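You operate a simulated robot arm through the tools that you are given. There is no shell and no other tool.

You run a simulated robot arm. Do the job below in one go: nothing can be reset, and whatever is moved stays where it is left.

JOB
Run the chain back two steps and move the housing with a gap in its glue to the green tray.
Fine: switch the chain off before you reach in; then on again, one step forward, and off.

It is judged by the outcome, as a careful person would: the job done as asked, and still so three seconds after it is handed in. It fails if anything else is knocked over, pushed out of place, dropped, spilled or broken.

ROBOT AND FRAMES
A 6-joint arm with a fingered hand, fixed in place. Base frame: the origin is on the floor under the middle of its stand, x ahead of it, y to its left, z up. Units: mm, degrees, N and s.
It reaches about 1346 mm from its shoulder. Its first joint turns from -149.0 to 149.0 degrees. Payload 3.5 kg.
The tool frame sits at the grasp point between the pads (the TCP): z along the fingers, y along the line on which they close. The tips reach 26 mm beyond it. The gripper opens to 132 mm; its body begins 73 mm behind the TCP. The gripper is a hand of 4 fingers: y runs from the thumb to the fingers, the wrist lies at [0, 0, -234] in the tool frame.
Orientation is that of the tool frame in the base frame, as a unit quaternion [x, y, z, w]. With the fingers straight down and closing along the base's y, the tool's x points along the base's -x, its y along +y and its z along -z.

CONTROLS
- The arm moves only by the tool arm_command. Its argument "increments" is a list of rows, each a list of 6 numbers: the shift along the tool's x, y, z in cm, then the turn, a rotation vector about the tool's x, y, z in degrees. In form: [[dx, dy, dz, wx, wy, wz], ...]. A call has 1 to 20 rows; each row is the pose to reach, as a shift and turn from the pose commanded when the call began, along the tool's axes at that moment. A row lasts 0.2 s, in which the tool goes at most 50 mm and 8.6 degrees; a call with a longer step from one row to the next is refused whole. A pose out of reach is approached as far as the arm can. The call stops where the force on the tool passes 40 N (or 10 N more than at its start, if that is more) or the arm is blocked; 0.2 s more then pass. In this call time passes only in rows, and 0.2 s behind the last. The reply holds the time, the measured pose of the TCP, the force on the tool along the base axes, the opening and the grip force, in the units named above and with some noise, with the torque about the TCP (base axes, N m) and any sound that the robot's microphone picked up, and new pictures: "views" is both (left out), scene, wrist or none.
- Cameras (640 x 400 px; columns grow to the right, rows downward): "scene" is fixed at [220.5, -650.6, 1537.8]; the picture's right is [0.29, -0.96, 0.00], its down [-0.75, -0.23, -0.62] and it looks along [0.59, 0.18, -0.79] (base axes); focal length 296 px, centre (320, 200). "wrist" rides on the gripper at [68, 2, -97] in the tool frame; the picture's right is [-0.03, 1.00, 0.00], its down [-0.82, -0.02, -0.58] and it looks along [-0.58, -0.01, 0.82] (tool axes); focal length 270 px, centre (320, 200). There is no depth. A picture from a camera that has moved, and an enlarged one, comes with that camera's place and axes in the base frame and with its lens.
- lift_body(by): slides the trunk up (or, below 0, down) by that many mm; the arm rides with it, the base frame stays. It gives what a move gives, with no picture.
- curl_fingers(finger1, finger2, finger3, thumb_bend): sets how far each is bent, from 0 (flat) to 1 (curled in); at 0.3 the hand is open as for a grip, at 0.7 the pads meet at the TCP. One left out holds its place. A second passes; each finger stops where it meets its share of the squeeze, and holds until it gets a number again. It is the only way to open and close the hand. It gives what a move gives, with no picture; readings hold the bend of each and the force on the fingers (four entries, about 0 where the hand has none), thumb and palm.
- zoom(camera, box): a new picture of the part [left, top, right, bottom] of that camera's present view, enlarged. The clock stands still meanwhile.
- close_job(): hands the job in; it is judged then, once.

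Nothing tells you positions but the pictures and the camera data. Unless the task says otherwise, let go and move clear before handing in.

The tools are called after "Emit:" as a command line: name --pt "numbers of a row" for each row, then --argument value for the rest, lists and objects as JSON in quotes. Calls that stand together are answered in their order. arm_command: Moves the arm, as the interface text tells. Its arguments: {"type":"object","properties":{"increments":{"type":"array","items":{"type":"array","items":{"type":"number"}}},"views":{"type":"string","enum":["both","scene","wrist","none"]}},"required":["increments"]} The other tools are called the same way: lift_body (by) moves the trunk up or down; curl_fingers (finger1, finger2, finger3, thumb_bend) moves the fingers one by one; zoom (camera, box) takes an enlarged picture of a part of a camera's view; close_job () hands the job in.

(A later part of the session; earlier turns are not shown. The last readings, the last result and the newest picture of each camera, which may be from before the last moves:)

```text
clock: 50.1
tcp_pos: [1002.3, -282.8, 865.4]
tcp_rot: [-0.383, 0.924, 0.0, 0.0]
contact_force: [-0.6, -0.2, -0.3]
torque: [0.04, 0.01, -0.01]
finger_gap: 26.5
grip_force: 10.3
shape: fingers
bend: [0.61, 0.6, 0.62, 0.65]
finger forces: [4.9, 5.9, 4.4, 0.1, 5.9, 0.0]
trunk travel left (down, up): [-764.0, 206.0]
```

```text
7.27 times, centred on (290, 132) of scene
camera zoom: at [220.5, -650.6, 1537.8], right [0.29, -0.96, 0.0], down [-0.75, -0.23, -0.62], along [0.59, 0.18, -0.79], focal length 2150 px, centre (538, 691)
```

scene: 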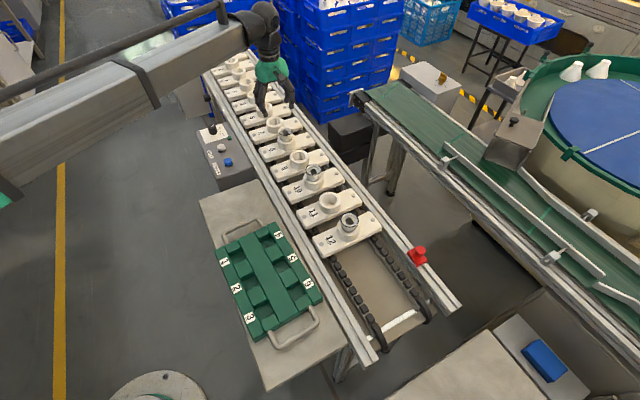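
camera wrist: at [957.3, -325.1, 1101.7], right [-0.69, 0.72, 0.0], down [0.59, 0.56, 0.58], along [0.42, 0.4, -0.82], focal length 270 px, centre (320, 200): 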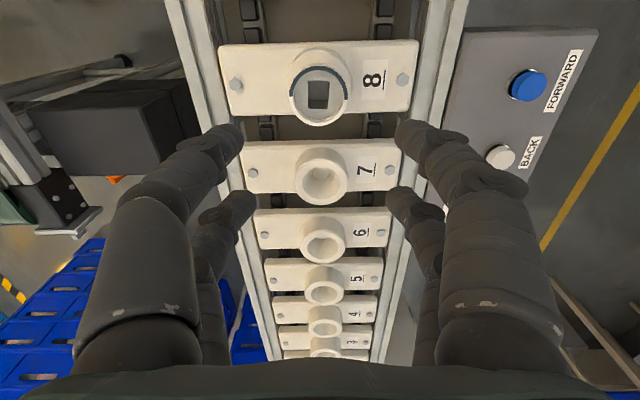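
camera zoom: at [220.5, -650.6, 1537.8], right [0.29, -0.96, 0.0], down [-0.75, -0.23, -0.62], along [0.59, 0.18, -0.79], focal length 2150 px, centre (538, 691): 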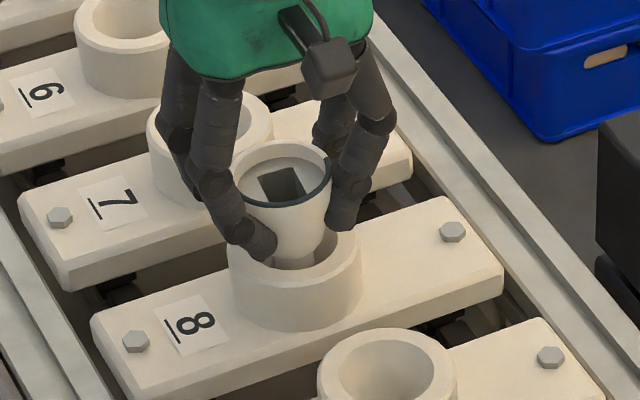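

The housing lifts freely and the grip is steady. I'll raise it well clear and carry it over to the tray.

Emit:
lift_body --by 110

Emit:
arm_command --pt "1 0.58 0 0 0 0" --pt "3 1.73 0 0 0 0" --pt "6 3.46 0 0 0 0" --pt "9 5.19 0 0 0 0" --pt "12 6.92 0 0 0 0" --pt "15 8.65 0 0 0 0" --pt "18 10.38 0 0 0 0" --pt "21 12.11 0 0 0 0" --pt "24 13.84 0 0 0 0" --pt "27 15.57 0 0 0 0" --pt "30 17.3 0 0 0 0" --pt "33 19.03 0 0 0 0" --pt "36 20.76 0 0 0 0" --pt "38 21.9 0 0 0 0" --pt "39 22.5 0 0 0 0" --pt "39 22.5 0 0 0 0"

```text
clock: 51.5
tcp_pos: [1002.2, -283.6, 974.7]
tcp_rot: [-0.382, 0.924, 0.001, 0.0]
contact_force: [0.5, 0.7, 0.0]
torque: [-0.02, 0.03, -0.02]
finger_gap: 26.3
grip_force: 10.9
shape: fingers
bend: [0.61, 0.6, 0.62, 0.65]
finger forces: [4.9, 5.9, 4.4, 0.0, 5.9, 0.0]
trunk travel left (down, up): [-874.0, 96.0]
```

```text
clock: 54.9
tcp_pos: [568.1, -398.2, 974.5]
tcp_rot: [-0.382, 0.924, 0.0, -0.001]
contact_force: [-0.4, 0.9, -0.8]
torque: [0.0, 0.03, -0.01]
finger_gap: 27.0
grip_force: 10.5
shape: fingers
bend: [0.61, 0.61, 0.62, 0.65]
finger forces: [4.8, 5.8, 4.5, 0.0, 5.7, 0.1]
trunk travel left (down, up): [-874.0, 96.0]
camera wrist: at [518.8, -445.4, 1072.8], right [-0.69, 0.73, 0.0], down [0.59, 0.56, 0.58], along [0.42, 0.4, -0.82], focal length 270 px, centre (320, 200)
```

scene: 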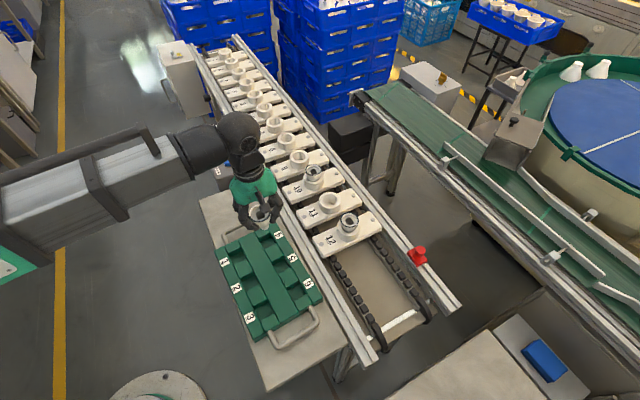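
wrist: 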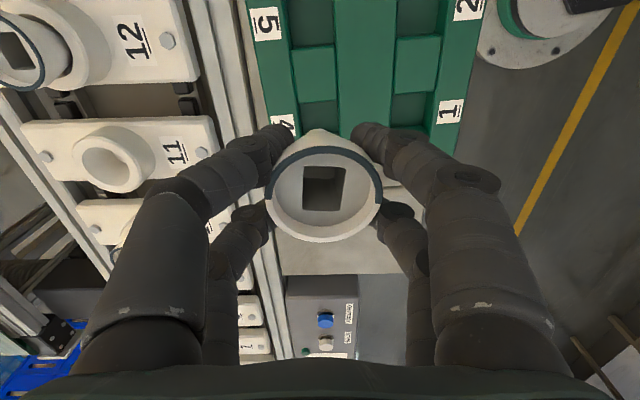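

The housing is held steadily above the tray's slot 4 end. I'll look at the slots from here to measure the tray's height and slot positions.

Emit:
zoom --camera "wrist" --box '[230, 0, 490, 160]'

Emit:
zoom --camera "scene" --box '[205, 180, 335, 310]'

Emit:
zoom --camera "wrist" --box '[220, 100, 420, 260]'

```text
2.46 times, centred on (360, 80) of wrist
camera zoom: at [518.8, -445.4, 1072.8], right [-0.69, 0.73, 0.0], down [0.59, 0.56, 0.58], along [0.42, 0.4, -0.82], focal length 665 px, centre (222, 495)
```

zoom: 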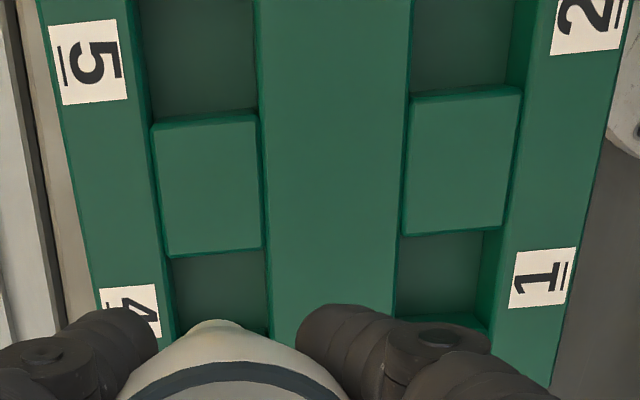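

```text
3.08 times, centred on (270, 245) of scene
camera zoom: at [220.5, -650.6, 1537.8], right [0.29, -0.96, 0.0], down [-0.75, -0.23, -0.62], along [0.59, 0.18, -0.79], focal length 910 px, centre (474, 62)
```

zoom: 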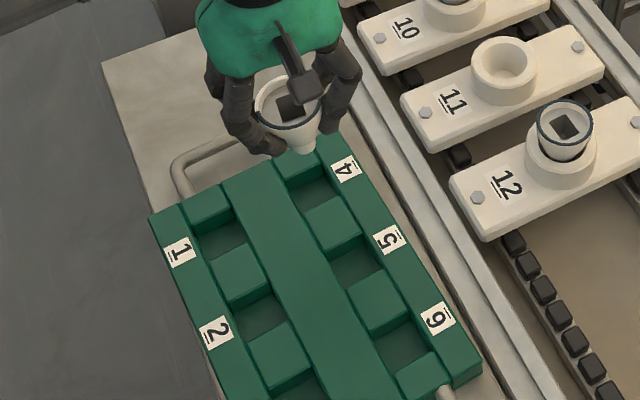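

```text
2.50 times, centred on (320, 180) of wrist
camera zoom: at [518.8, -445.4, 1072.8], right [-0.69, 0.73, 0.0], down [0.59, 0.56, 0.58], along [0.42, 0.4, -0.82], focal length 676 px, centre (320, 250)
```

zoom: 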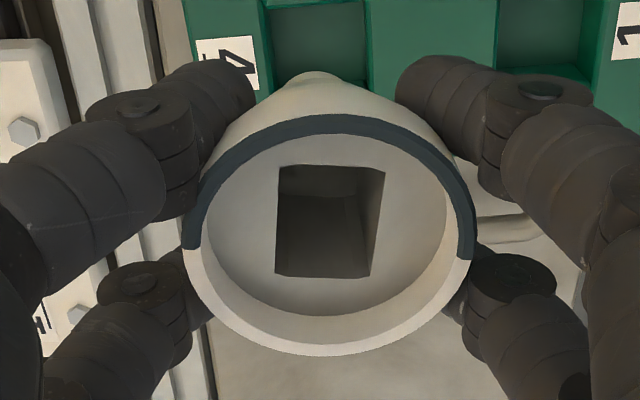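

Emit:
zoom --camera "scene" --box '[255, 220, 320, 285]'

Emit:
zoom --camera "scene" --box '[212, 235, 277, 300]'

Emit:
zoom --camera "wrist" --box '[240, 0, 350, 120]'

```text
6.15 times, centred on (288, 252) of scene
camera zoom: at [220.5, -650.6, 1537.8], right [0.29, -0.96, 0.0], down [-0.75, -0.23, -0.62], along [0.59, 0.18, -0.79], focal length 1819 px, centre (520, -123)
```

zoom: 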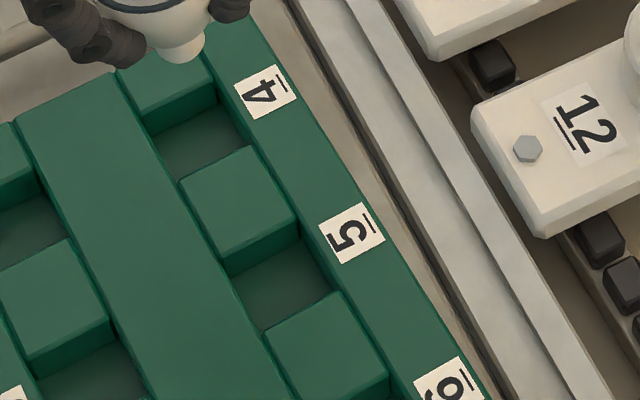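

```text
6.15 times, centred on (244, 268) of scene
camera zoom: at [220.5, -650.6, 1537.8], right [0.29, -0.96, 0.0], down [-0.75, -0.23, -0.62], along [0.59, 0.18, -0.79], focal length 1819 px, centre (785, -215)
```

zoom: 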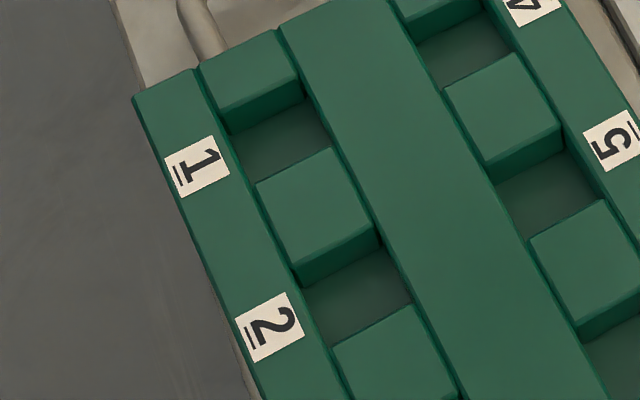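

```text
3.33 times, centred on (295, 60) of wrist
camera zoom: at [518.8, -445.4, 1072.8], right [-0.69, 0.73, 0.0], down [0.59, 0.56, 0.58], along [0.42, 0.4, -0.82], focal length 901 px, centre (403, 667)
```

zoom: 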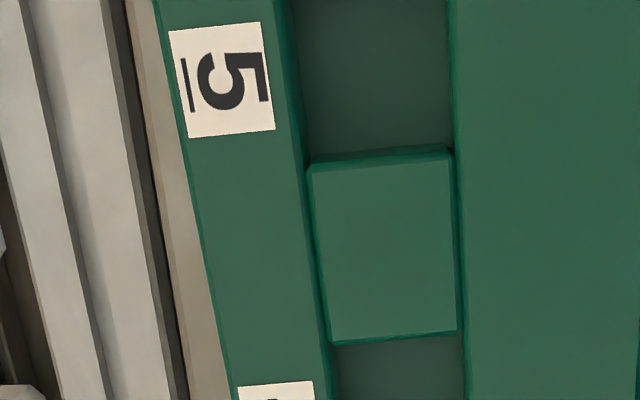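

The slots are about 48 by 40 mm and roughly 24 mm deep, and the housing's foot hangs about 57 mm below the TCP. I'll shift over slot 4 and sight it from two heights to get its height and centre.

Emit:
arm_command --pt "-1.45 -0.07 0 0 0 0" --pt "-2.9 -0.14 0 0 0 0" --pt "-2.9 -0.14 0 0 0 0" --views "wrist"

Emit:
zoom --camera "wrist" --box '[240, 40, 400, 160]'

Emit:
lift_body --by -60

Emit:
zoom --camera "wrist" --box '[240, 30, 400, 150]'

```text
clock: 55.7
tcp_pos: [588.9, -379.8, 974.2]
tcp_rot: [-0.382, 0.924, -0.001, 0.0]
contact_force: [-0.7, 0.1, -1.3]
torque: [0.03, 0.0, 0.0]
finger_gap: 26.7
grip_force: 10.4
shape: fingers
bend: [0.61, 0.61, 0.62, 0.65]
finger forces: [4.8, 5.8, 4.4, 0.0, 5.8, 0.0]
trunk travel left (down, up): [-874.0, 96.0]
camera wrist: at [540.0, -425.8, 1072.7], right [-0.69, 0.72, 0.0], down [0.59, 0.56, 0.58], along [0.42, 0.4, -0.82], focal length 270 px, centre (320, 200)
```

wrist: 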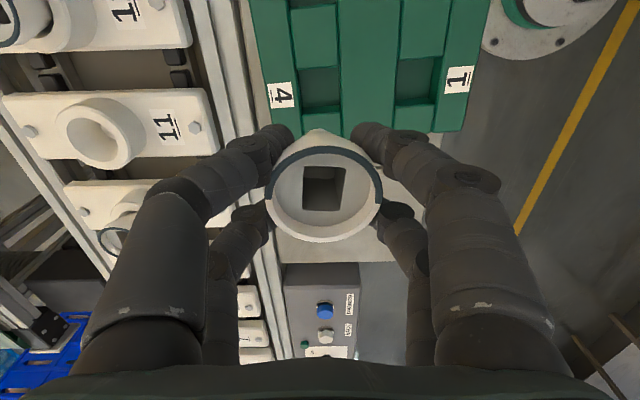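

```text
3.33 times, centred on (320, 100) of wrist
camera zoom: at [540.0, -425.8, 1072.7], right [-0.69, 0.72, 0.0], down [0.59, 0.56, 0.58], along [0.42, 0.4, -0.82], focal length 901 px, centre (320, 533)
```

zoom: 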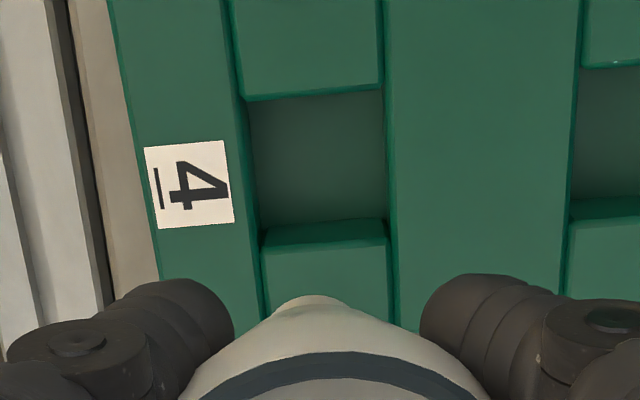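

```text
clock: 56.7
tcp_pos: [588.3, -379.0, 914.4]
tcp_rot: [-0.383, 0.924, 0.0, 0.0]
contact_force: [-0.2, 0.8, 0.2]
torque: [-0.02, 0.01, 0.02]
finger_gap: 26.8
grip_force: 10.3
shape: fingers
bend: [0.61, 0.61, 0.62, 0.65]
finger forces: [4.8, 5.8, 4.6, 0.0, 5.7, 0.0]
trunk travel left (down, up): [-814.0, 156.0]
```

```text
3.33 times, centred on (320, 90) of wrist
camera zoom: at [539.7, -426.0, 1012.7], right [-0.69, 0.72, 0.0], down [0.59, 0.56, 0.58], along [0.42, 0.4, -0.82], focal length 901 px, centre (320, 567)
```

zoom: 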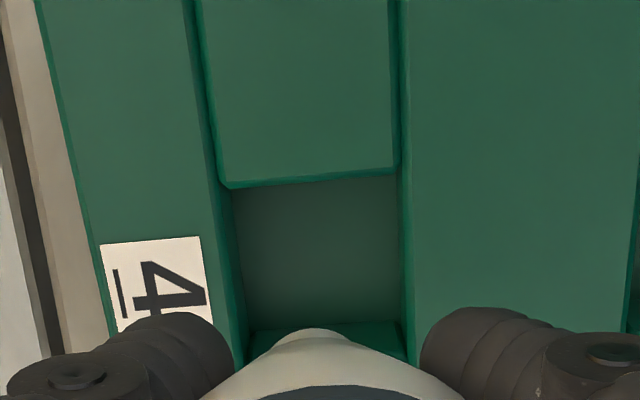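

Two sightings put the tray top at z about 814, the slot floor at about 794, and slot 4's centre about 6 mm ahead in tool x. I'll correct and lower to just above seating height.

Emit:
arm_command --pt "0.5 0.06 0 0 0 0" --pt "0.5 0.06 0 0 0 0" --views "none"

Emit:
zoom --camera "wrist" --box '[240, 40, 400, 160]'

Emit:
zoom --camera "scene" --box '[240, 190, 310, 260]'

```text
clock: 57.3
tcp_pos: [584.4, -383.4, 915.1]
tcp_rot: [-0.382, 0.924, 0.0, -0.001]
contact_force: [0.8, -0.8, -0.2]
torque: [0.03, 0.02, 0.01]
finger_gap: 26.5
grip_force: 10.8
shape: fingers
bend: [0.61, 0.61, 0.62, 0.65]
finger forces: [4.7, 5.7, 4.5, 0.0, 5.8, 0.0]
trunk travel left (down, up): [-814.0, 156.0]
```

```text
3.33 times, centred on (320, 100) of wrist
camera zoom: at [535.5, -429.3, 1012.7], right [-0.69, 0.72, 0.0], down [0.59, 0.56, 0.58], along [0.42, 0.4, -0.82], focal length 901 px, centre (320, 533)
```

zoom: 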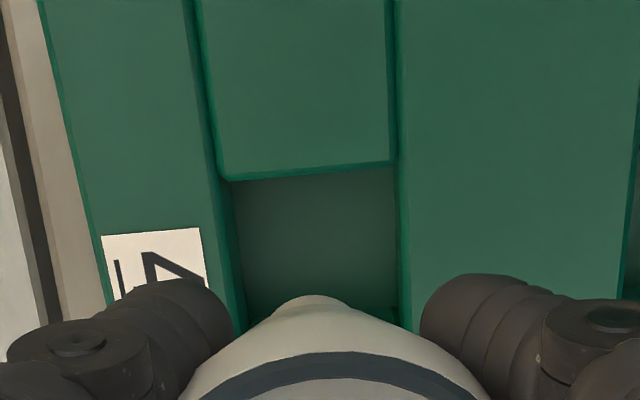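

```text
5.71 times, centred on (275, 225) of scene
camera zoom: at [220.5, -650.6, 1537.8], right [0.29, -0.96, 0.0], down [-0.75, -0.23, -0.62], along [0.59, 0.18, -0.79], focal length 1689 px, centre (577, 57)
```

zoom: 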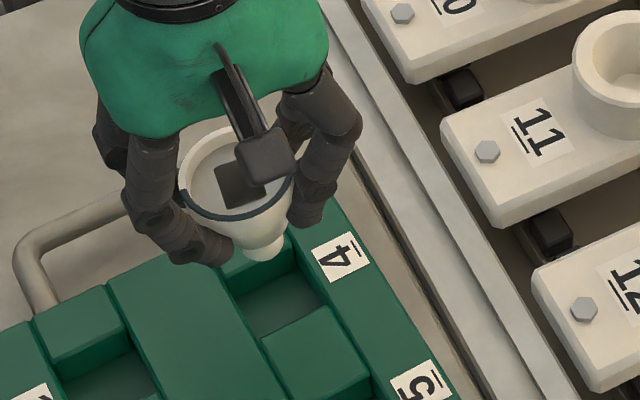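

The foot lines up with slot 4's centre to about 1 mm. I'll lower 45 mm and check it enters the slot cleanly.

Emit:
lift_body --by -45

Emit:
zoom --camera "scene" --box '[240, 190, 310, 260]'

Emit:
zoom --camera "wrist" --box '[220, 60, 420, 200]'

```text
clock: 58.2
tcp_pos: [584.1, -383.9, 870.7]
tcp_rot: [-0.383, 0.924, 0.001, 0.0]
contact_force: [-0.6, -0.1, -0.2]
torque: [0.0, 0.03, -0.01]
finger_gap: 26.8
grip_force: 10.6
shape: fingers
bend: [0.61, 0.61, 0.62, 0.65]
finger forces: [4.9, 5.8, 4.5, 0.0, 5.9, 0.1]
trunk travel left (down, up): [-769.0, 201.0]
```

```text
5.71 times, centred on (275, 225) of scene
camera zoom: at [220.5, -650.6, 1537.8], right [0.29, -0.96, 0.0], down [-0.75, -0.23, -0.62], along [0.59, 0.18, -0.79], focal length 1689 px, centre (577, 57)
```

zoom: 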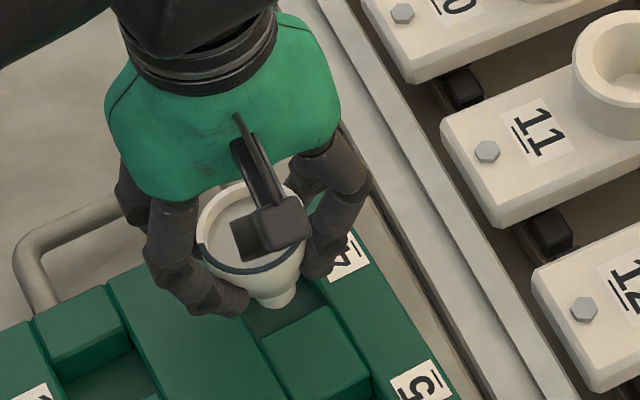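

```text
2.86 times, centred on (320, 130) of wrist
camera zoom: at [535.6, -429.2, 967.7], right [-0.69, 0.72, 0.0], down [0.59, 0.56, 0.58], along [0.42, 0.4, -0.82], focal length 772 px, centre (320, 400)
```

zoom: 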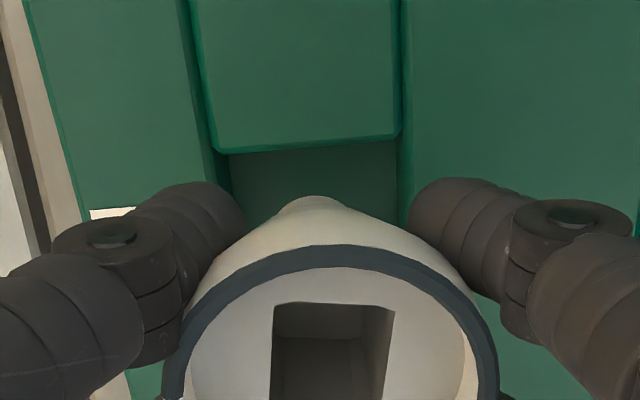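

The foot is at the mouth of the slot and centred. I'll keep lowering in small steps and watch the force for contact.

Emit:
lift_body --by -9

Emit:
lift_body --by -3

Emit:
lift_body --by -2

Emit:
zoom --camera "wrist" --box '[220, 60, 420, 200]'

Emit:
zoom --camera "scene" --box '[245, 200, 305, 260]'

```text
clock: 58.8
tcp_pos: [583.3, -382.2, 861.2]
tcp_rot: [-0.383, 0.924, 0.0, 0.0]
contact_force: [0.0, 0.5, -0.6]
torque: [-0.01, 0.03, 0.0]
finger_gap: 26.9
grip_force: 10.7
shape: fingers
bend: [0.61, 0.61, 0.62, 0.65]
finger forces: [4.8, 5.8, 4.6, 0.1, 5.8, 0.0]
trunk travel left (down, up): [-760.0, 210.0]
```

```text
clock: 59.3
tcp_pos: [583.9, -381.9, 858.0]
tcp_rot: [-0.383, 0.924, 0.0, 0.0]
contact_force: [-0.6, -0.5, 0.2]
torque: [-0.01, -0.02, -0.02]
finger_gap: 26.6
grip_force: 11.2
shape: fingers
bend: [0.61, 0.61, 0.62, 0.65]
finger forces: [4.7, 5.8, 4.5, 0.0, 5.8, 0.0]
trunk travel left (down, up): [-757.0, 213.0]
```

```text
clock: 59.8
tcp_pos: [584.5, -382.9, 855.0]
tcp_rot: [-0.383, 0.924, 0.0, 0.0]
contact_force: [-0.1, 0.2, -1.1]
torque: [0.0, 0.0, 0.0]
finger_gap: 26.9
grip_force: 9.9
shape: fingers
bend: [0.61, 0.61, 0.62, 0.65]
finger forces: [4.7, 5.8, 4.5, 0.0, 5.7, 0.0]
trunk travel left (down, up): [-755.0, 215.0]
```

```text
2.86 times, centred on (320, 130) of wrist
camera zoom: at [535.6, -429.3, 953.7], right [-0.69, 0.72, 0.0], down [0.59, 0.56, 0.58], along [0.42, 0.4, -0.82], focal length 772 px, centre (320, 400)
```

zoom: 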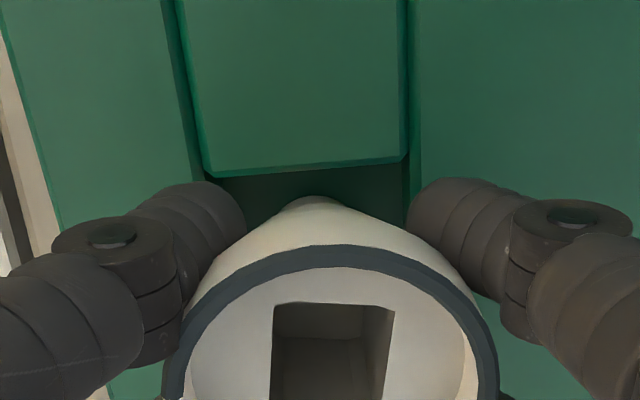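

```text
6.67 times, centred on (275, 230) of scene
camera zoom: at [220.5, -650.6, 1537.8], right [0.29, -0.96, 0.0], down [-0.75, -0.23, -0.62], along [0.59, 0.18, -0.79], focal length 1971 px, centre (620, 0)
```

zoom: 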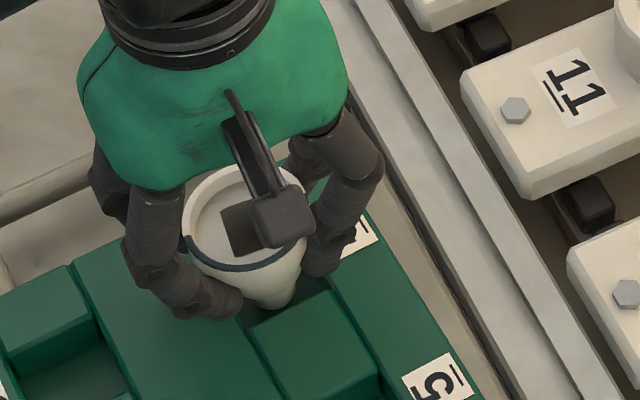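

No contact yet, and the finger tips are still well above the tray top. I'll continue down in 2 mm steps.

Emit:
lift_body --by -2

Emit:
lift_body --by -2

```text
clock: 60.3
tcp_pos: [584.8, -382.7, 853.9]
tcp_rot: [-0.383, 0.924, 0.0, 0.0]
contact_force: [-0.8, 0.1, -0.3]
torque: [0.01, -0.02, -0.02]
finger_gap: 26.6
grip_force: 10.6
shape: fingers
bend: [0.61, 0.61, 0.62, 0.65]
finger forces: [4.8, 5.7, 4.5, 0.0, 5.8, 0.1]
trunk travel left (down, up): [-753.0, 217.0]
```

```text
clock: 60.8
tcp_pos: [584.5, -383.7, 852.6]
tcp_rot: [-0.383, 0.924, 0.0, 0.0]
contact_force: [0.4, 0.4, -0.7]
torque: [0.03, 0.0, -0.01]
finger_gap: 26.8
grip_force: 10.3
shape: fingers
bend: [0.61, 0.61, 0.62, 0.65]
finger forces: [4.8, 5.8, 4.4, 0.0, 5.8, 0.0]
trunk travel left (down, up): [-751.0, 219.0]
```

Emit:
lift_body --by -2

Emit:
zoom --camera "wrist" --box '[220, 60, 420, 200]'

Emit:
zoom --camera "scene" --box '[245, 205, 305, 265]'

```text
clock: 61.4
tcp_pos: [585.0, -382.8, 849.7]
tcp_rot: [-0.382, 0.924, 0.0, -0.001]
contact_force: [0.6, -0.4, 5.0]
torque: [0.03, -0.01, 0.0]
finger_gap: 25.7
grip_force: 11.0
shape: fingers
bend: [0.62, 0.61, 0.62, 0.65]
finger forces: [4.7, 5.9, 5.1, 0.0, 5.8, 0.1]
trunk travel left (down, up): [-749.0, 221.0]
```

```text
2.86 times, centred on (320, 130) of wrist
camera zoom: at [535.5, -429.1, 948.0], right [-0.69, 0.72, 0.0], down [0.59, 0.56, 0.58], along [0.42, 0.4, -0.82], focal length 772 px, centre (320, 400)
```

zoom: 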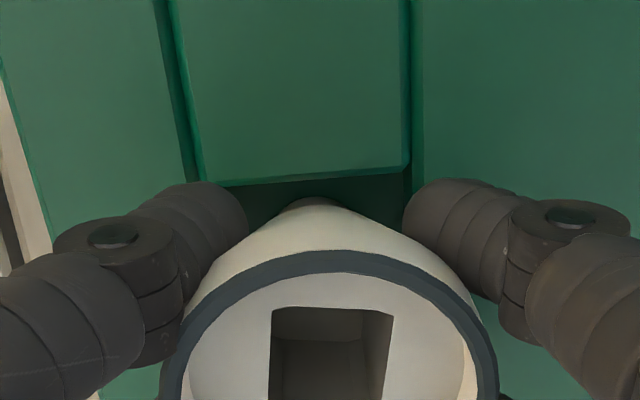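

```text
6.67 times, centred on (275, 235) of scene
camera zoom: at [220.5, -650.6, 1537.8], right [0.29, -0.96, 0.0], down [-0.75, -0.23, -0.62], along [0.59, 0.18, -0.79], focal length 1971 px, centre (620, -33)
```

zoom: 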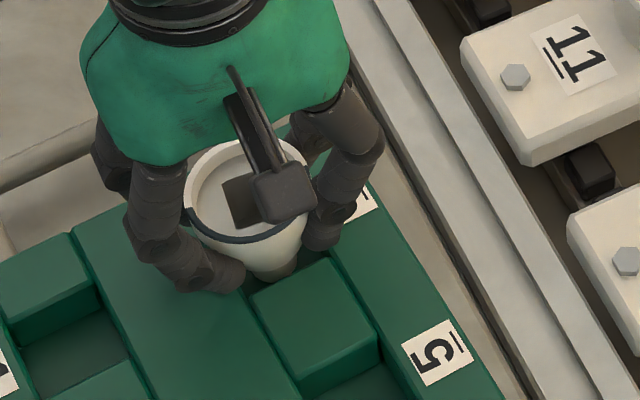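

The force rose to 5 N just where I expected the slot floor, so the housing is standing in slot 4. I'll open the fingers gently and check it stands.

Emit:
curl_fingers --finger1 0.57 --finger2 0.57 --finger3 0.57 --thumb_bend 0.57

Emit:
zoom --camera "wrist" --box '[180, 60, 460, 260]'

Emit:
curl_fingers --finger1 0.46 --finger2 0.46 --finger3 0.46 --thumb_bend 0.46

Emit:
zoom --camera "wrist" --box '[180, 60, 460, 260]'

Emit:
zoom --camera "scene" --box '[245, 205, 305, 265]'

```text
clock: 62.4
tcp_pos: [584.2, -383.4, 849.8]
tcp_rot: [-0.382, 0.924, 0.0, 0.0]
contact_force: [0.6, -0.1, 0.2]
torque: [0.02, 0.01, 0.02]
finger_gap: 45.0
grip_force: 0.0
shape: fingers
bend: [0.56, 0.56, 0.56, 0.56]
finger forces: [0.1, 0.0, 0.0, 0.0, 0.0, 0.0]
trunk travel left (down, up): [-749.0, 221.0]
```

```text
2.00 times, centred on (320, 160) of wrist
camera zoom: at [535.6, -429.3, 947.7], right [-0.69, 0.72, 0.0], down [0.59, 0.56, 0.58], along [0.42, 0.4, -0.82], focal length 541 px, centre (320, 280)
```

zoom: 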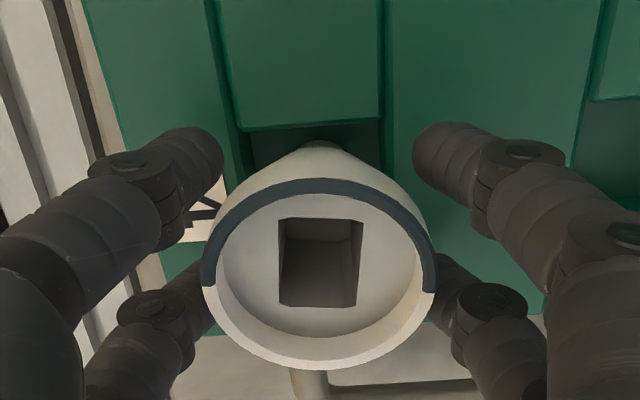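

```text
clock: 63.4
tcp_pos: [585.5, -382.5, 850.3]
tcp_rot: [-0.383, 0.924, 0.0, 0.0]
contact_force: [0.5, 0.2, -0.2]
torque: [0.0, 0.01, 0.05]
finger_gap: 78.7
grip_force: 0.0
shape: fingers
bend: [0.46, 0.46, 0.46, 0.46]
finger forces: [0.0, 0.0, 0.0, 0.0, 0.1, 0.1]
trunk travel left (down, up): [-749.0, 221.0]
```

```text
2.00 times, centred on (320, 160) of wrist
camera zoom: at [535.6, -429.3, 947.7], right [-0.69, 0.72, 0.0], down [0.59, 0.56, 0.58], along [0.42, 0.4, -0.82], focal length 541 px, centre (320, 280)
```

zoom: 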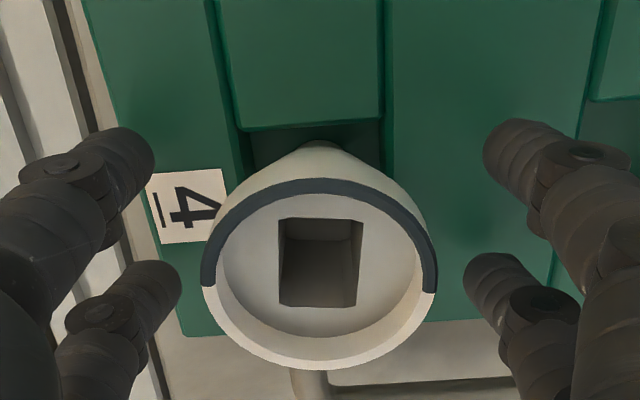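

```text
6.67 times, centred on (275, 235) of scene
camera zoom: at [220.5, -650.6, 1537.8], right [0.29, -0.96, 0.0], down [-0.75, -0.23, -0.62], along [0.59, 0.18, -0.79], focal length 1971 px, centre (620, -33)
```

zoom: 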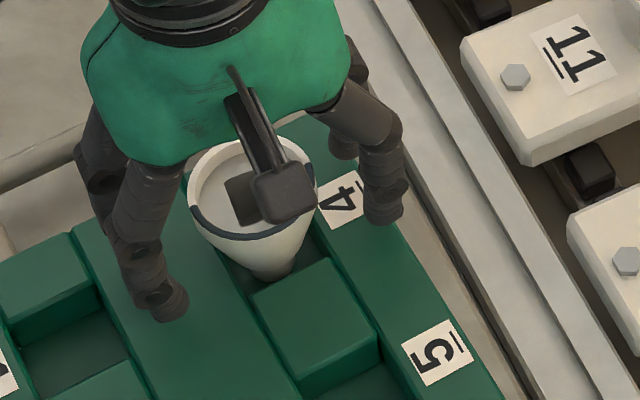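

The housing stands upright in slot 4 and the fingers are clear of it. I'll raise straight up and look.

Emit:
lift_body --by 140

Emit:
arm_command --pt "0 0 0 0 0 0"

Emit:
zoom --camera "wrist" --box '[220, 20, 420, 180]'

Emit:
zoom --camera "scene" --box '[225, 190, 315, 290]'

```text
clock: 65.0
tcp_pos: [584.8, -382.2, 989.6]
tcp_rot: [-0.383, 0.924, 0.0, 0.0]
contact_force: [-0.1, 0.1, 0.3]
torque: [-0.03, -0.02, 0.0]
finger_gap: 78.7
grip_force: 0.1
shape: fingers
bend: [0.46, 0.46, 0.46, 0.46]
finger forces: [0.0, 0.1, 0.0, 0.0, 0.0, 0.0]
trunk travel left (down, up): [-889.0, 81.0]
```

```text
clock: 65.4
tcp_pos: [584.5, -382.0, 989.2]
tcp_rot: [-0.382, 0.924, 0.0, 0.0]
contact_force: [0.2, 0.3, 0.0]
torque: [-0.03, 0.05, 0.03]
finger_gap: 78.7
grip_force: 0.1
shape: fingers
bend: [0.46, 0.46, 0.46, 0.46]
finger forces: [0.0, 0.1, 0.0, 0.0, 0.0, 0.0]
trunk travel left (down, up): [-889.0, 81.0]
camera wrist: at [535.6, -429.2, 1087.7], right [-0.69, 0.72, 0.0], down [0.59, 0.56, 0.58], along [0.42, 0.4, -0.82], focal length 270 px, centre (320, 200)
```

scene: 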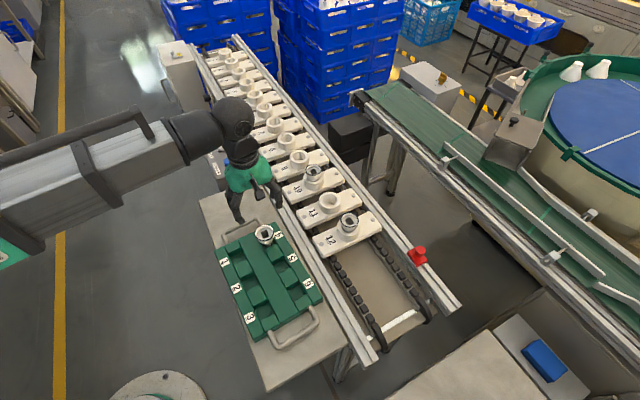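
wrist: 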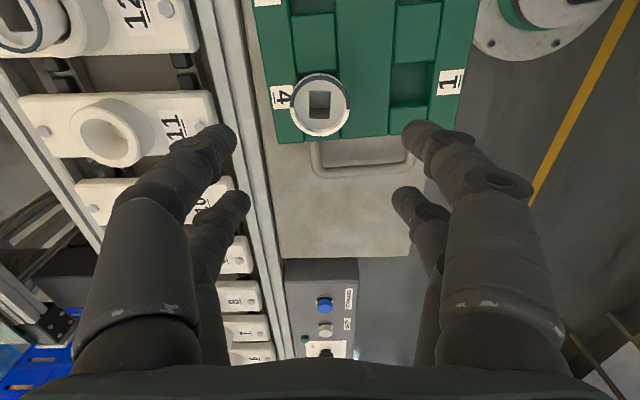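

```text
2.50 times, centred on (320, 100) of wrist
camera zoom: at [535.6, -429.2, 1087.7], right [-0.69, 0.72, 0.0], down [0.59, 0.56, 0.58], along [0.42, 0.4, -0.82], focal length 676 px, centre (320, 450)
```

zoom: 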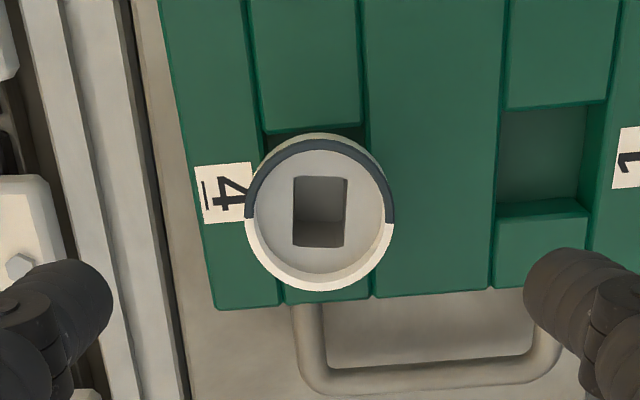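

```text
4.00 times, centred on (270, 240) of scene
camera zoom: at [220.5, -650.6, 1537.8], right [0.29, -0.96, 0.0], down [-0.75, -0.23, -0.62], along [0.59, 0.18, -0.79], focal length 1183 px, centre (520, 40)
```

zoom: 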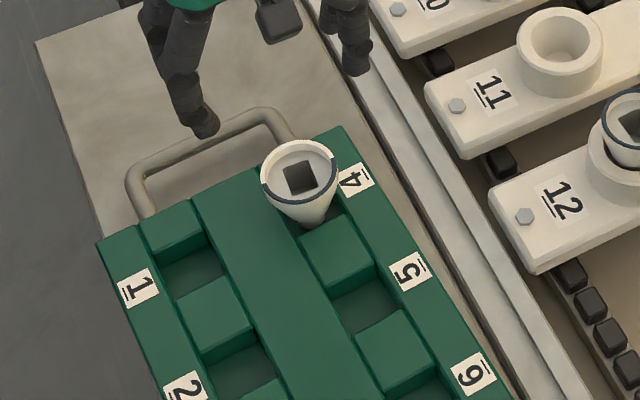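

The housing is safely in slot 4. Now I'll go back over the switch with the hand high and turned to the earlier angle.

Emit:
arm_command --pt "-2 0 0 0 0 1" --pt "-6 0 0 0 0 2" --pt "-10 0 0 0 0 3" --pt "-14 0 0 0 0 4" --pt "-18 0 0 0 0 5" --pt "-22 0 0 0 0 6" --pt "-26 0 0 0 0 7" --pt "-30 0 0 0 0 8" --pt "-34 0 0 0 0 9" --pt "-38 0 0 0 0 10" --pt "-42 0 0 0 0 11" --pt "-46 0 0 0 0 12" --pt "-50 0 0 0 0 13" --pt "-54 0 0 0 0 14" --pt "-56.5 0 0 0 0 15" --pt "-57.4 -0.1 0 0 0 15" --pt "-57.4 -0.1 0 0 0 15" --views "none"

Emit:
curl_fingers --finger1 0.48 --finger2 0.48 --finger3 0.48 --thumb_bend 0.48

Emit:
lift_body --by -115

Emit:
arm_command --pt "0 0 0 0 0 0"

Emit:
zoom --camera "wrist" --box '[220, 60, 420, 200]'

```text
clock: 69.0
tcp_pos: [990.8, 23.4, 990.4]
tcp_rot: [-0.258, 0.966, -0.001, 0.001]
contact_force: [-0.2, -0.1, -0.4]
torque: [-0.01, 0.01, 0.05]
finger_gap: 78.7
grip_force: 0.1
shape: fingers
bend: [0.46, 0.46, 0.46, 0.46]
finger forces: [0.1, 0.1, 0.0, 0.0, 0.0, 0.0]
trunk travel left (down, up): [-889.0, 81.0]
```

```text
clock: 70.0
tcp_pos: [992.0, 22.7, 990.5]
tcp_rot: [-0.259, 0.966, 0.001, 0.0]
contact_force: [0.5, 0.0, -0.7]
torque: [-0.01, 0.02, 0.0]
finger_gap: 73.4
grip_force: 0.1
shape: fingers
bend: [0.48, 0.48, 0.48, 0.48]
finger forces: [0.0, 0.1, 0.0, 0.0, 0.1, 0.0]
trunk travel left (down, up): [-889.0, 81.0]
```

```text
clock: 71.5
tcp_pos: [990.7, 23.3, 875.0]
tcp_rot: [-0.258, 0.966, 0.0, 0.001]
contact_force: [0.7, 0.5, -0.2]
torque: [0.02, 0.0, 0.0]
finger_gap: 73.3
grip_force: 0.0
shape: fingers
bend: [0.48, 0.48, 0.48, 0.48]
finger forces: [0.0, 0.0, 0.1, 0.1, 0.1, 0.0]
trunk travel left (down, up): [-774.0, 196.0]
```

```text
clock: 71.9
tcp_pos: [990.3, 22.1, 875.9]
tcp_rot: [-0.259, 0.966, -0.001, 0.001]
contact_force: [0.1, -0.8, 0.0]
torque: [-0.01, -0.03, -0.01]
finger_gap: 73.2
grip_force: 0.1
shape: fingers
bend: [0.48, 0.48, 0.48, 0.48]
finger forces: [0.1, 0.0, 0.1, 0.1, 0.0, 0.1]
trunk travel left (down, up): [-774.0, 196.0]
camera wrist: at [931.8, -9.0, 972.8], right [-0.48, 0.88, 0.0], down [0.72, 0.39, 0.58], along [0.51, 0.28, -0.82], focal length 270 px, centre (320, 200)
```

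scene: 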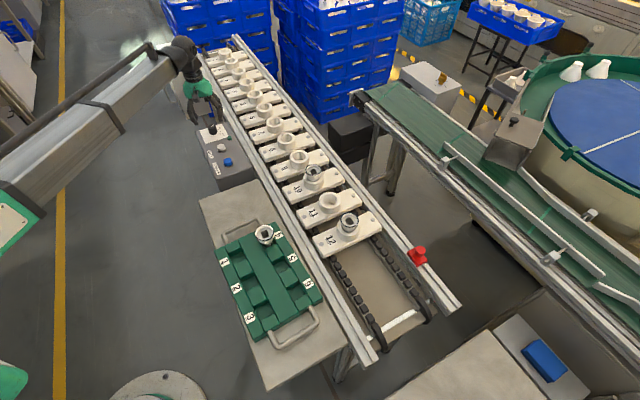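
wrist: 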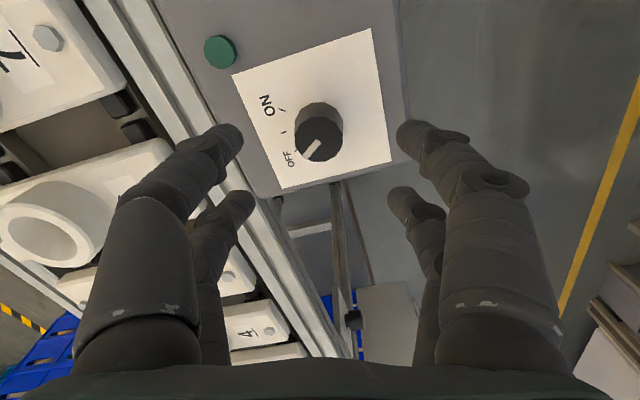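

```text
2.86 times, centred on (320, 130) of wrist
camera zoom: at [931.8, -9.0, 972.8], right [-0.48, 0.88, 0.0], down [0.72, 0.39, 0.58], along [0.51, 0.28, -0.82], focal length 772 px, centre (320, 400)
```

zoom: 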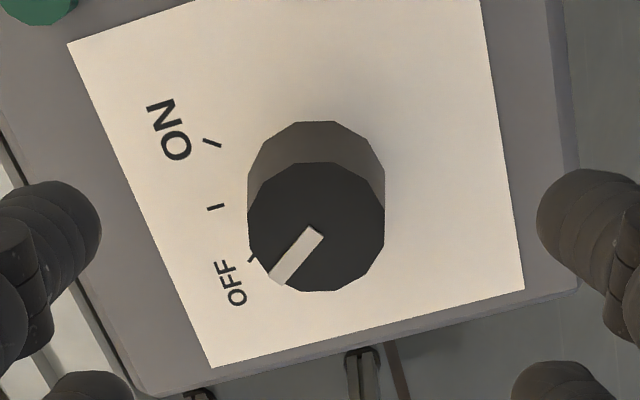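

The hand is within 1 mm of the knob's axis. I'll lower, grip, and turn to ON again.

Emit:
lift_body --by -61

Emit:
curl_fingers --finger1 0.7 --finger2 0.7 --finger3 0.7 --thumb_bend 0.7

Emit:
arm_command --pt "0 0 0 0 0 7" --pt "0 0 0 0 0 14" --pt "0 0 0 0 0 21" --pt "0 0 0 0 0 28" --pt "0 0 0 0 0 35" --pt "0 0 0 0 0 42" --pt "0 0 0 0 0 49" --pt "0 0 0 0 0 56" --pt "0 0 0 0 0 63" --pt "0 0 0 0 0 70"

Emit:
zoom --camera "scene" --box '[185, 90, 245, 160]'

```text
clock: 72.9
tcp_pos: [991.5, 22.1, 814.1]
tcp_rot: [-0.258, 0.966, -0.001, 0.0]
contact_force: [0.4, -0.6, 0.3]
torque: [-0.02, -0.04, 0.01]
finger_gap: 73.1
grip_force: 0.1
shape: fingers
bend: [0.48, 0.48, 0.48, 0.48]
finger forces: [0.0, 0.0, 0.0, 0.1, 0.0, 0.0]
trunk travel left (down, up): [-713.0, 257.0]
```

```text
clock: 73.9
tcp_pos: [991.4, 22.8, 814.8]
tcp_rot: [-0.259, 0.966, 0.0, 0.001]
contact_force: [0.4, -4.0, -1.8]
torque: [-0.06, 0.02, 0.03]
finger_gap: 15.9
grip_force: 6.1
shape: fingers
bend: [0.65, 0.68, 0.67, 0.67]
finger forces: [3.4, 1.6, 1.8, 0.0, 5.2, 0.0]
trunk travel left (down, up): [-713.0, 257.0]
```

```text
clock: 76.1
tcp_pos: [992.0, 21.1, 813.2]
tcp_rot: [0.345, 0.939, 0.0, 0.0]
contact_force: [2.2, -8.3, -0.3]
torque: [-0.15, 0.01, 0.07]
finger_gap: 14.2
grip_force: 9.0
shape: fingers
bend: [0.66, 0.68, 0.67, 0.67]
finger forces: [2.6, 3.8, 6.2, 0.0, 5.1, 0.0]
trunk travel left (down, up): [-713.0, 257.0]
heard: click
camera wrist: at [941.2, 68.3, 911.6], right [0.66, 0.75, 0.0], down [0.61, -0.54, 0.58], along [0.43, -0.38, -0.82], focal length 270 px, centre (320, 200)
```

scene: 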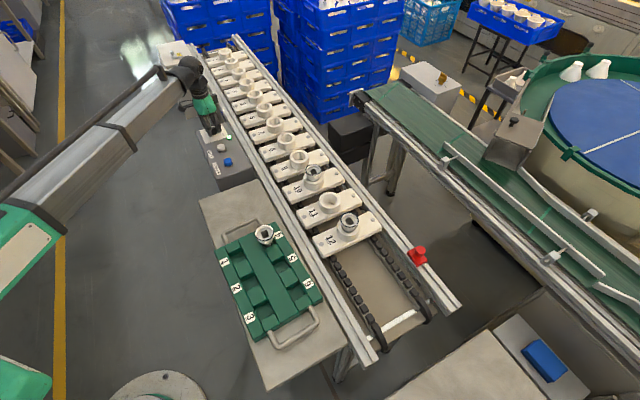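
wrist: 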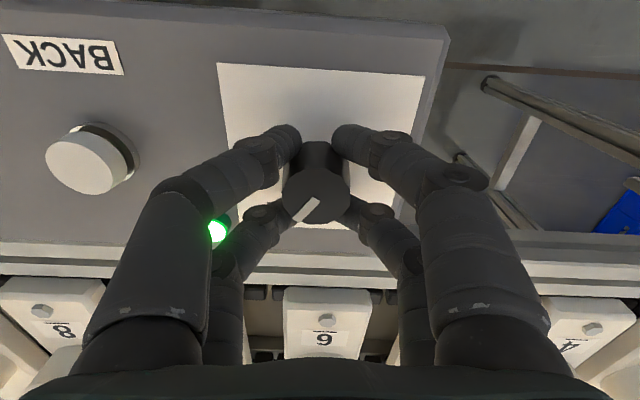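

```text
5.71 times, centred on (215, 125) of scene
camera zoom: at [220.5, -650.6, 1537.8], right [0.29, -0.96, 0.0], down [-0.75, -0.23, -0.62], along [0.59, 0.18, -0.79], focal length 1689 px, centre (920, 629)
```

zoom: 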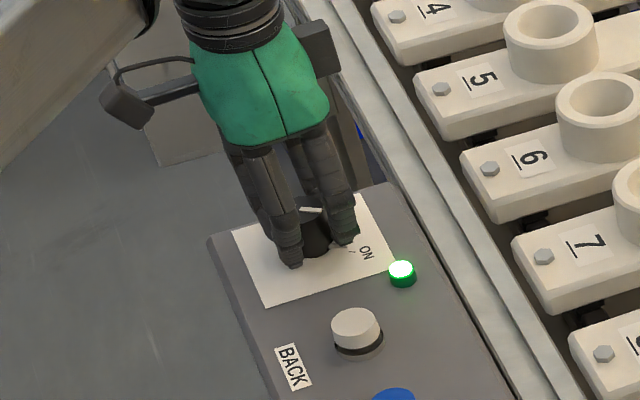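

The chain is ON again with the lamp lit. I'll release, raise, and move over the blue FORWARD button.

Emit:
curl_fingers --finger1 0.48 --finger2 0.48 --finger3 0.48 --thumb_bend 0.48

Emit:
lift_body --by 60

Emit:
arm_command --pt "0.05 -3.9 0 0 0 0" --pt "0.1 -7.8 0 0 0 0" --pt "0.2 -11.7 0 0 0 0" --pt "0.25 -15.6 0 0 0 0" --pt "0.29 -19.4 0 0 0 0" --pt "0.29 -19.4 0 0 0 0" --views "wrist"

Emit:
zoom --camera "wrist" --box '[180, 40, 460, 200]'

```text
clock: 77.1
tcp_pos: [991.7, 22.0, 814.2]
tcp_rot: [0.342, 0.94, 0.0, 0.0]
contact_force: [0.2, 0.3, -0.5]
torque: [-0.02, 0.0, -0.03]
finger_gap: 72.2
grip_force: 0.1
shape: fingers
bend: [0.48, 0.48, 0.48, 0.48]
finger forces: [0.0, 0.1, 0.0, 0.1, 0.0, 0.0]
trunk travel left (down, up): [-713.0, 257.0]
```

```text
clock: 78.1
tcp_pos: [991.1, 23.7, 874.4]
tcp_rot: [0.342, 0.94, 0.0, -0.001]
contact_force: [0.3, -0.6, 0.4]
torque: [-0.03, 0.0, 0.01]
finger_gap: 72.0
grip_force: 0.0
shape: fingers
bend: [0.48, 0.48, 0.48, 0.48]
finger forces: [0.1, 0.0, 0.0, 0.0, 0.0, 0.1]
trunk travel left (down, up): [-773.0, 197.0]
```

```text
clock: 79.5
tcp_pos: [863.0, -125.0, 874.0]
tcp_rot: [0.342, 0.94, 0.0, 0.0]
contact_force: [-0.2, 0.4, 0.1]
torque: [0.0, 0.01, -0.02]
finger_gap: 72.2
grip_force: 0.1
shape: fingers
bend: [0.48, 0.48, 0.48, 0.48]
finger forces: [0.0, 0.0, 0.0, 0.0, 0.0, 0.0]
trunk travel left (down, up): [-773.0, 197.0]
camera wrist: at [813.6, -78.8, 971.8], right [0.66, 0.75, 0.0], down [0.61, -0.54, 0.58], along [0.43, -0.38, -0.82], focal length 270 px, centre (320, 200)
```

wrist: 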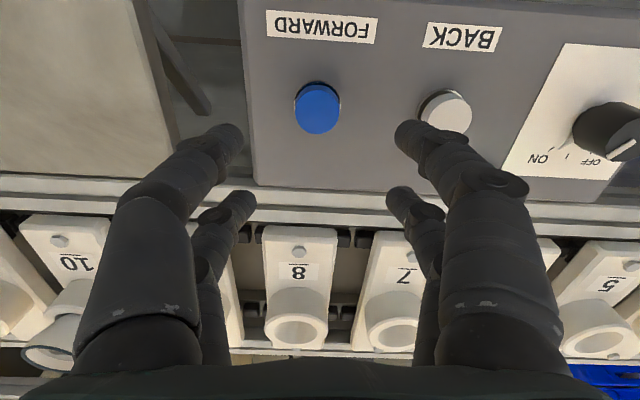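

```text
2.29 times, centred on (320, 120) of wrist
camera zoom: at [813.6, -78.8, 971.8], right [0.66, 0.75, 0.0], down [0.61, -0.54, 0.58], along [0.43, -0.38, -0.82], focal length 618 px, centre (320, 383)
```

zoom: 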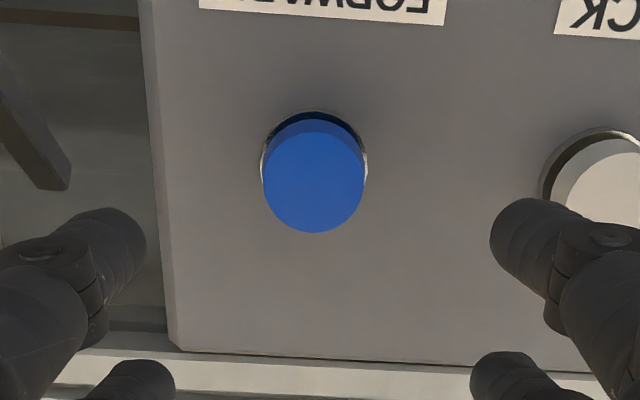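

The blue cap is about 3 mm off in tool x. I'll correct that, close the tips and come down above it.

Emit:
arm_command --pt "-0.3 -0.03 0 0 0 0" --pt "-0.3 -0.03 0 0 0 0" --views "none"

Emit:
curl_fingers --finger1 0.7 --finger2 0.7 --finger3 0.7 --thumb_bend 0.7

Emit:
lift_body --by -40

Emit:
zoom --camera "wrist" --box '[160, 60, 480, 260]'

Emit:
zoom --camera "scene" --box '[200, 130, 250, 180]'

```text
clock: 80.1
tcp_pos: [865.5, -126.4, 874.8]
tcp_rot: [0.342, 0.94, 0.0, 0.0]
contact_force: [0.0, 0.2, -0.6]
torque: [0.05, 0.01, 0.02]
finger_gap: 72.3
grip_force: 0.1
shape: fingers
bend: [0.48, 0.48, 0.48, 0.48]
finger forces: [0.1, 0.1, 0.1, 0.1, 0.0, 0.1]
trunk travel left (down, up): [-773.0, 197.0]
```

```text
clock: 81.1
tcp_pos: [866.3, -126.3, 872.8]
tcp_rot: [0.343, 0.939, 0.0, 0.0]
contact_force: [0.0, -0.3, 0.1]
torque: [0.0, -0.02, 0.0]
finger_gap: 1.3
grip_force: 0.2
shape: fingers
bend: [0.7, 0.7, 0.7, 0.7]
finger forces: [0.1, 0.1, 0.0, 0.0, 0.1, 0.0]
trunk travel left (down, up): [-773.0, 197.0]
```

```text
clock: 81.9
tcp_pos: [866.6, -126.9, 834.2]
tcp_rot: [0.343, 0.939, 0.0, 0.0]
contact_force: [0.6, -0.8, 0.3]
torque: [0.01, 0.01, 0.0]
finger_gap: 1.5
grip_force: 0.0
shape: fingers
bend: [0.7, 0.7, 0.7, 0.7]
finger forces: [0.0, 0.0, 0.1, 0.0, 0.0, 0.1]
trunk travel left (down, up): [-733.0, 237.0]
```

```text
2.00 times, centred on (320, 160) of wrist
camera zoom: at [815.9, -80.5, 931.7], right [0.66, 0.75, 0.0], down [0.61, -0.54, 0.58], along [0.43, -0.38, -0.82], focal length 541 px, centre (320, 280)
```

zoom: 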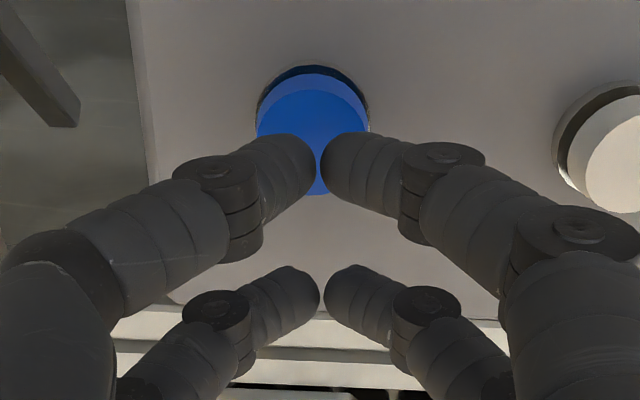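

```text
8.00 times, centred on (225, 155) of scene
camera zoom: at [220.5, -650.6, 1537.8], right [0.29, -0.96, 0.0], down [-0.75, -0.23, -0.62], along [0.59, 0.18, -0.79], focal length 2365 px, centre (1080, 560)
```

zoom: 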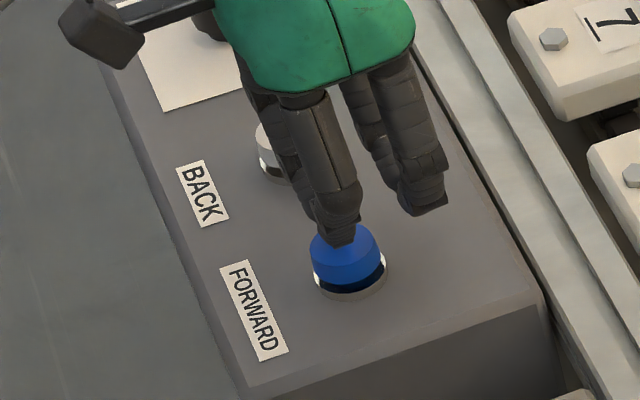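

The tips sit over the blue cap the same way as before. I'll press once.

Emit:
lift_body --by -9

```text
clock: 82.5
tcp_pos: [866.1, -126.1, 824.6]
tcp_rot: [0.342, 0.94, 0.0, 0.0]
contact_force: [0.8, -0.5, 1.0]
torque: [0.0, 0.01, 0.0]
finger_gap: 1.2
grip_force: 1.1
shape: fingers
bend: [0.7, 0.7, 0.7, 0.7]
finger forces: [0.6, 0.1, 0.1, 0.1, 0.3, 0.0]
trunk travel left (down, up): [-724.0, 246.0]
```

The tips touch the cap but it hasn't clicked, so I'll press 1 mm further.

Emit:
lift_body --by -1

```text
clock: 83.0
tcp_pos: [866.3, -127.2, 824.1]
tcp_rot: [0.342, 0.94, 0.001, 0.0]
contact_force: [0.7, 0.7, 0.2]
torque: [-0.03, 0.01, 0.01]
finger_gap: 1.3
grip_force: 0.6
shape: fingers
bend: [0.7, 0.7, 0.7, 0.7]
finger forces: [0.8, 0.0, 0.1, 0.0, 0.5, 0.0]
trunk travel left (down, up): [-723.0, 247.0]
```

Emit:
lift_body --by -1

```text
clock: 83.5
tcp_pos: [867.1, -126.0, 822.8]
tcp_rot: [0.341, 0.94, 0.0, 0.0]
contact_force: [0.0, -0.3, 1.3]
torque: [0.03, 0.02, 0.04]
finger_gap: 1.4
grip_force: 0.8
shape: fingers
bend: [0.7, 0.7, 0.7, 0.7]
finger forces: [0.9, 0.0, 0.0, 0.0, 0.6, 0.1]
trunk travel left (down, up): [-722.0, 248.0]
heard: click
```

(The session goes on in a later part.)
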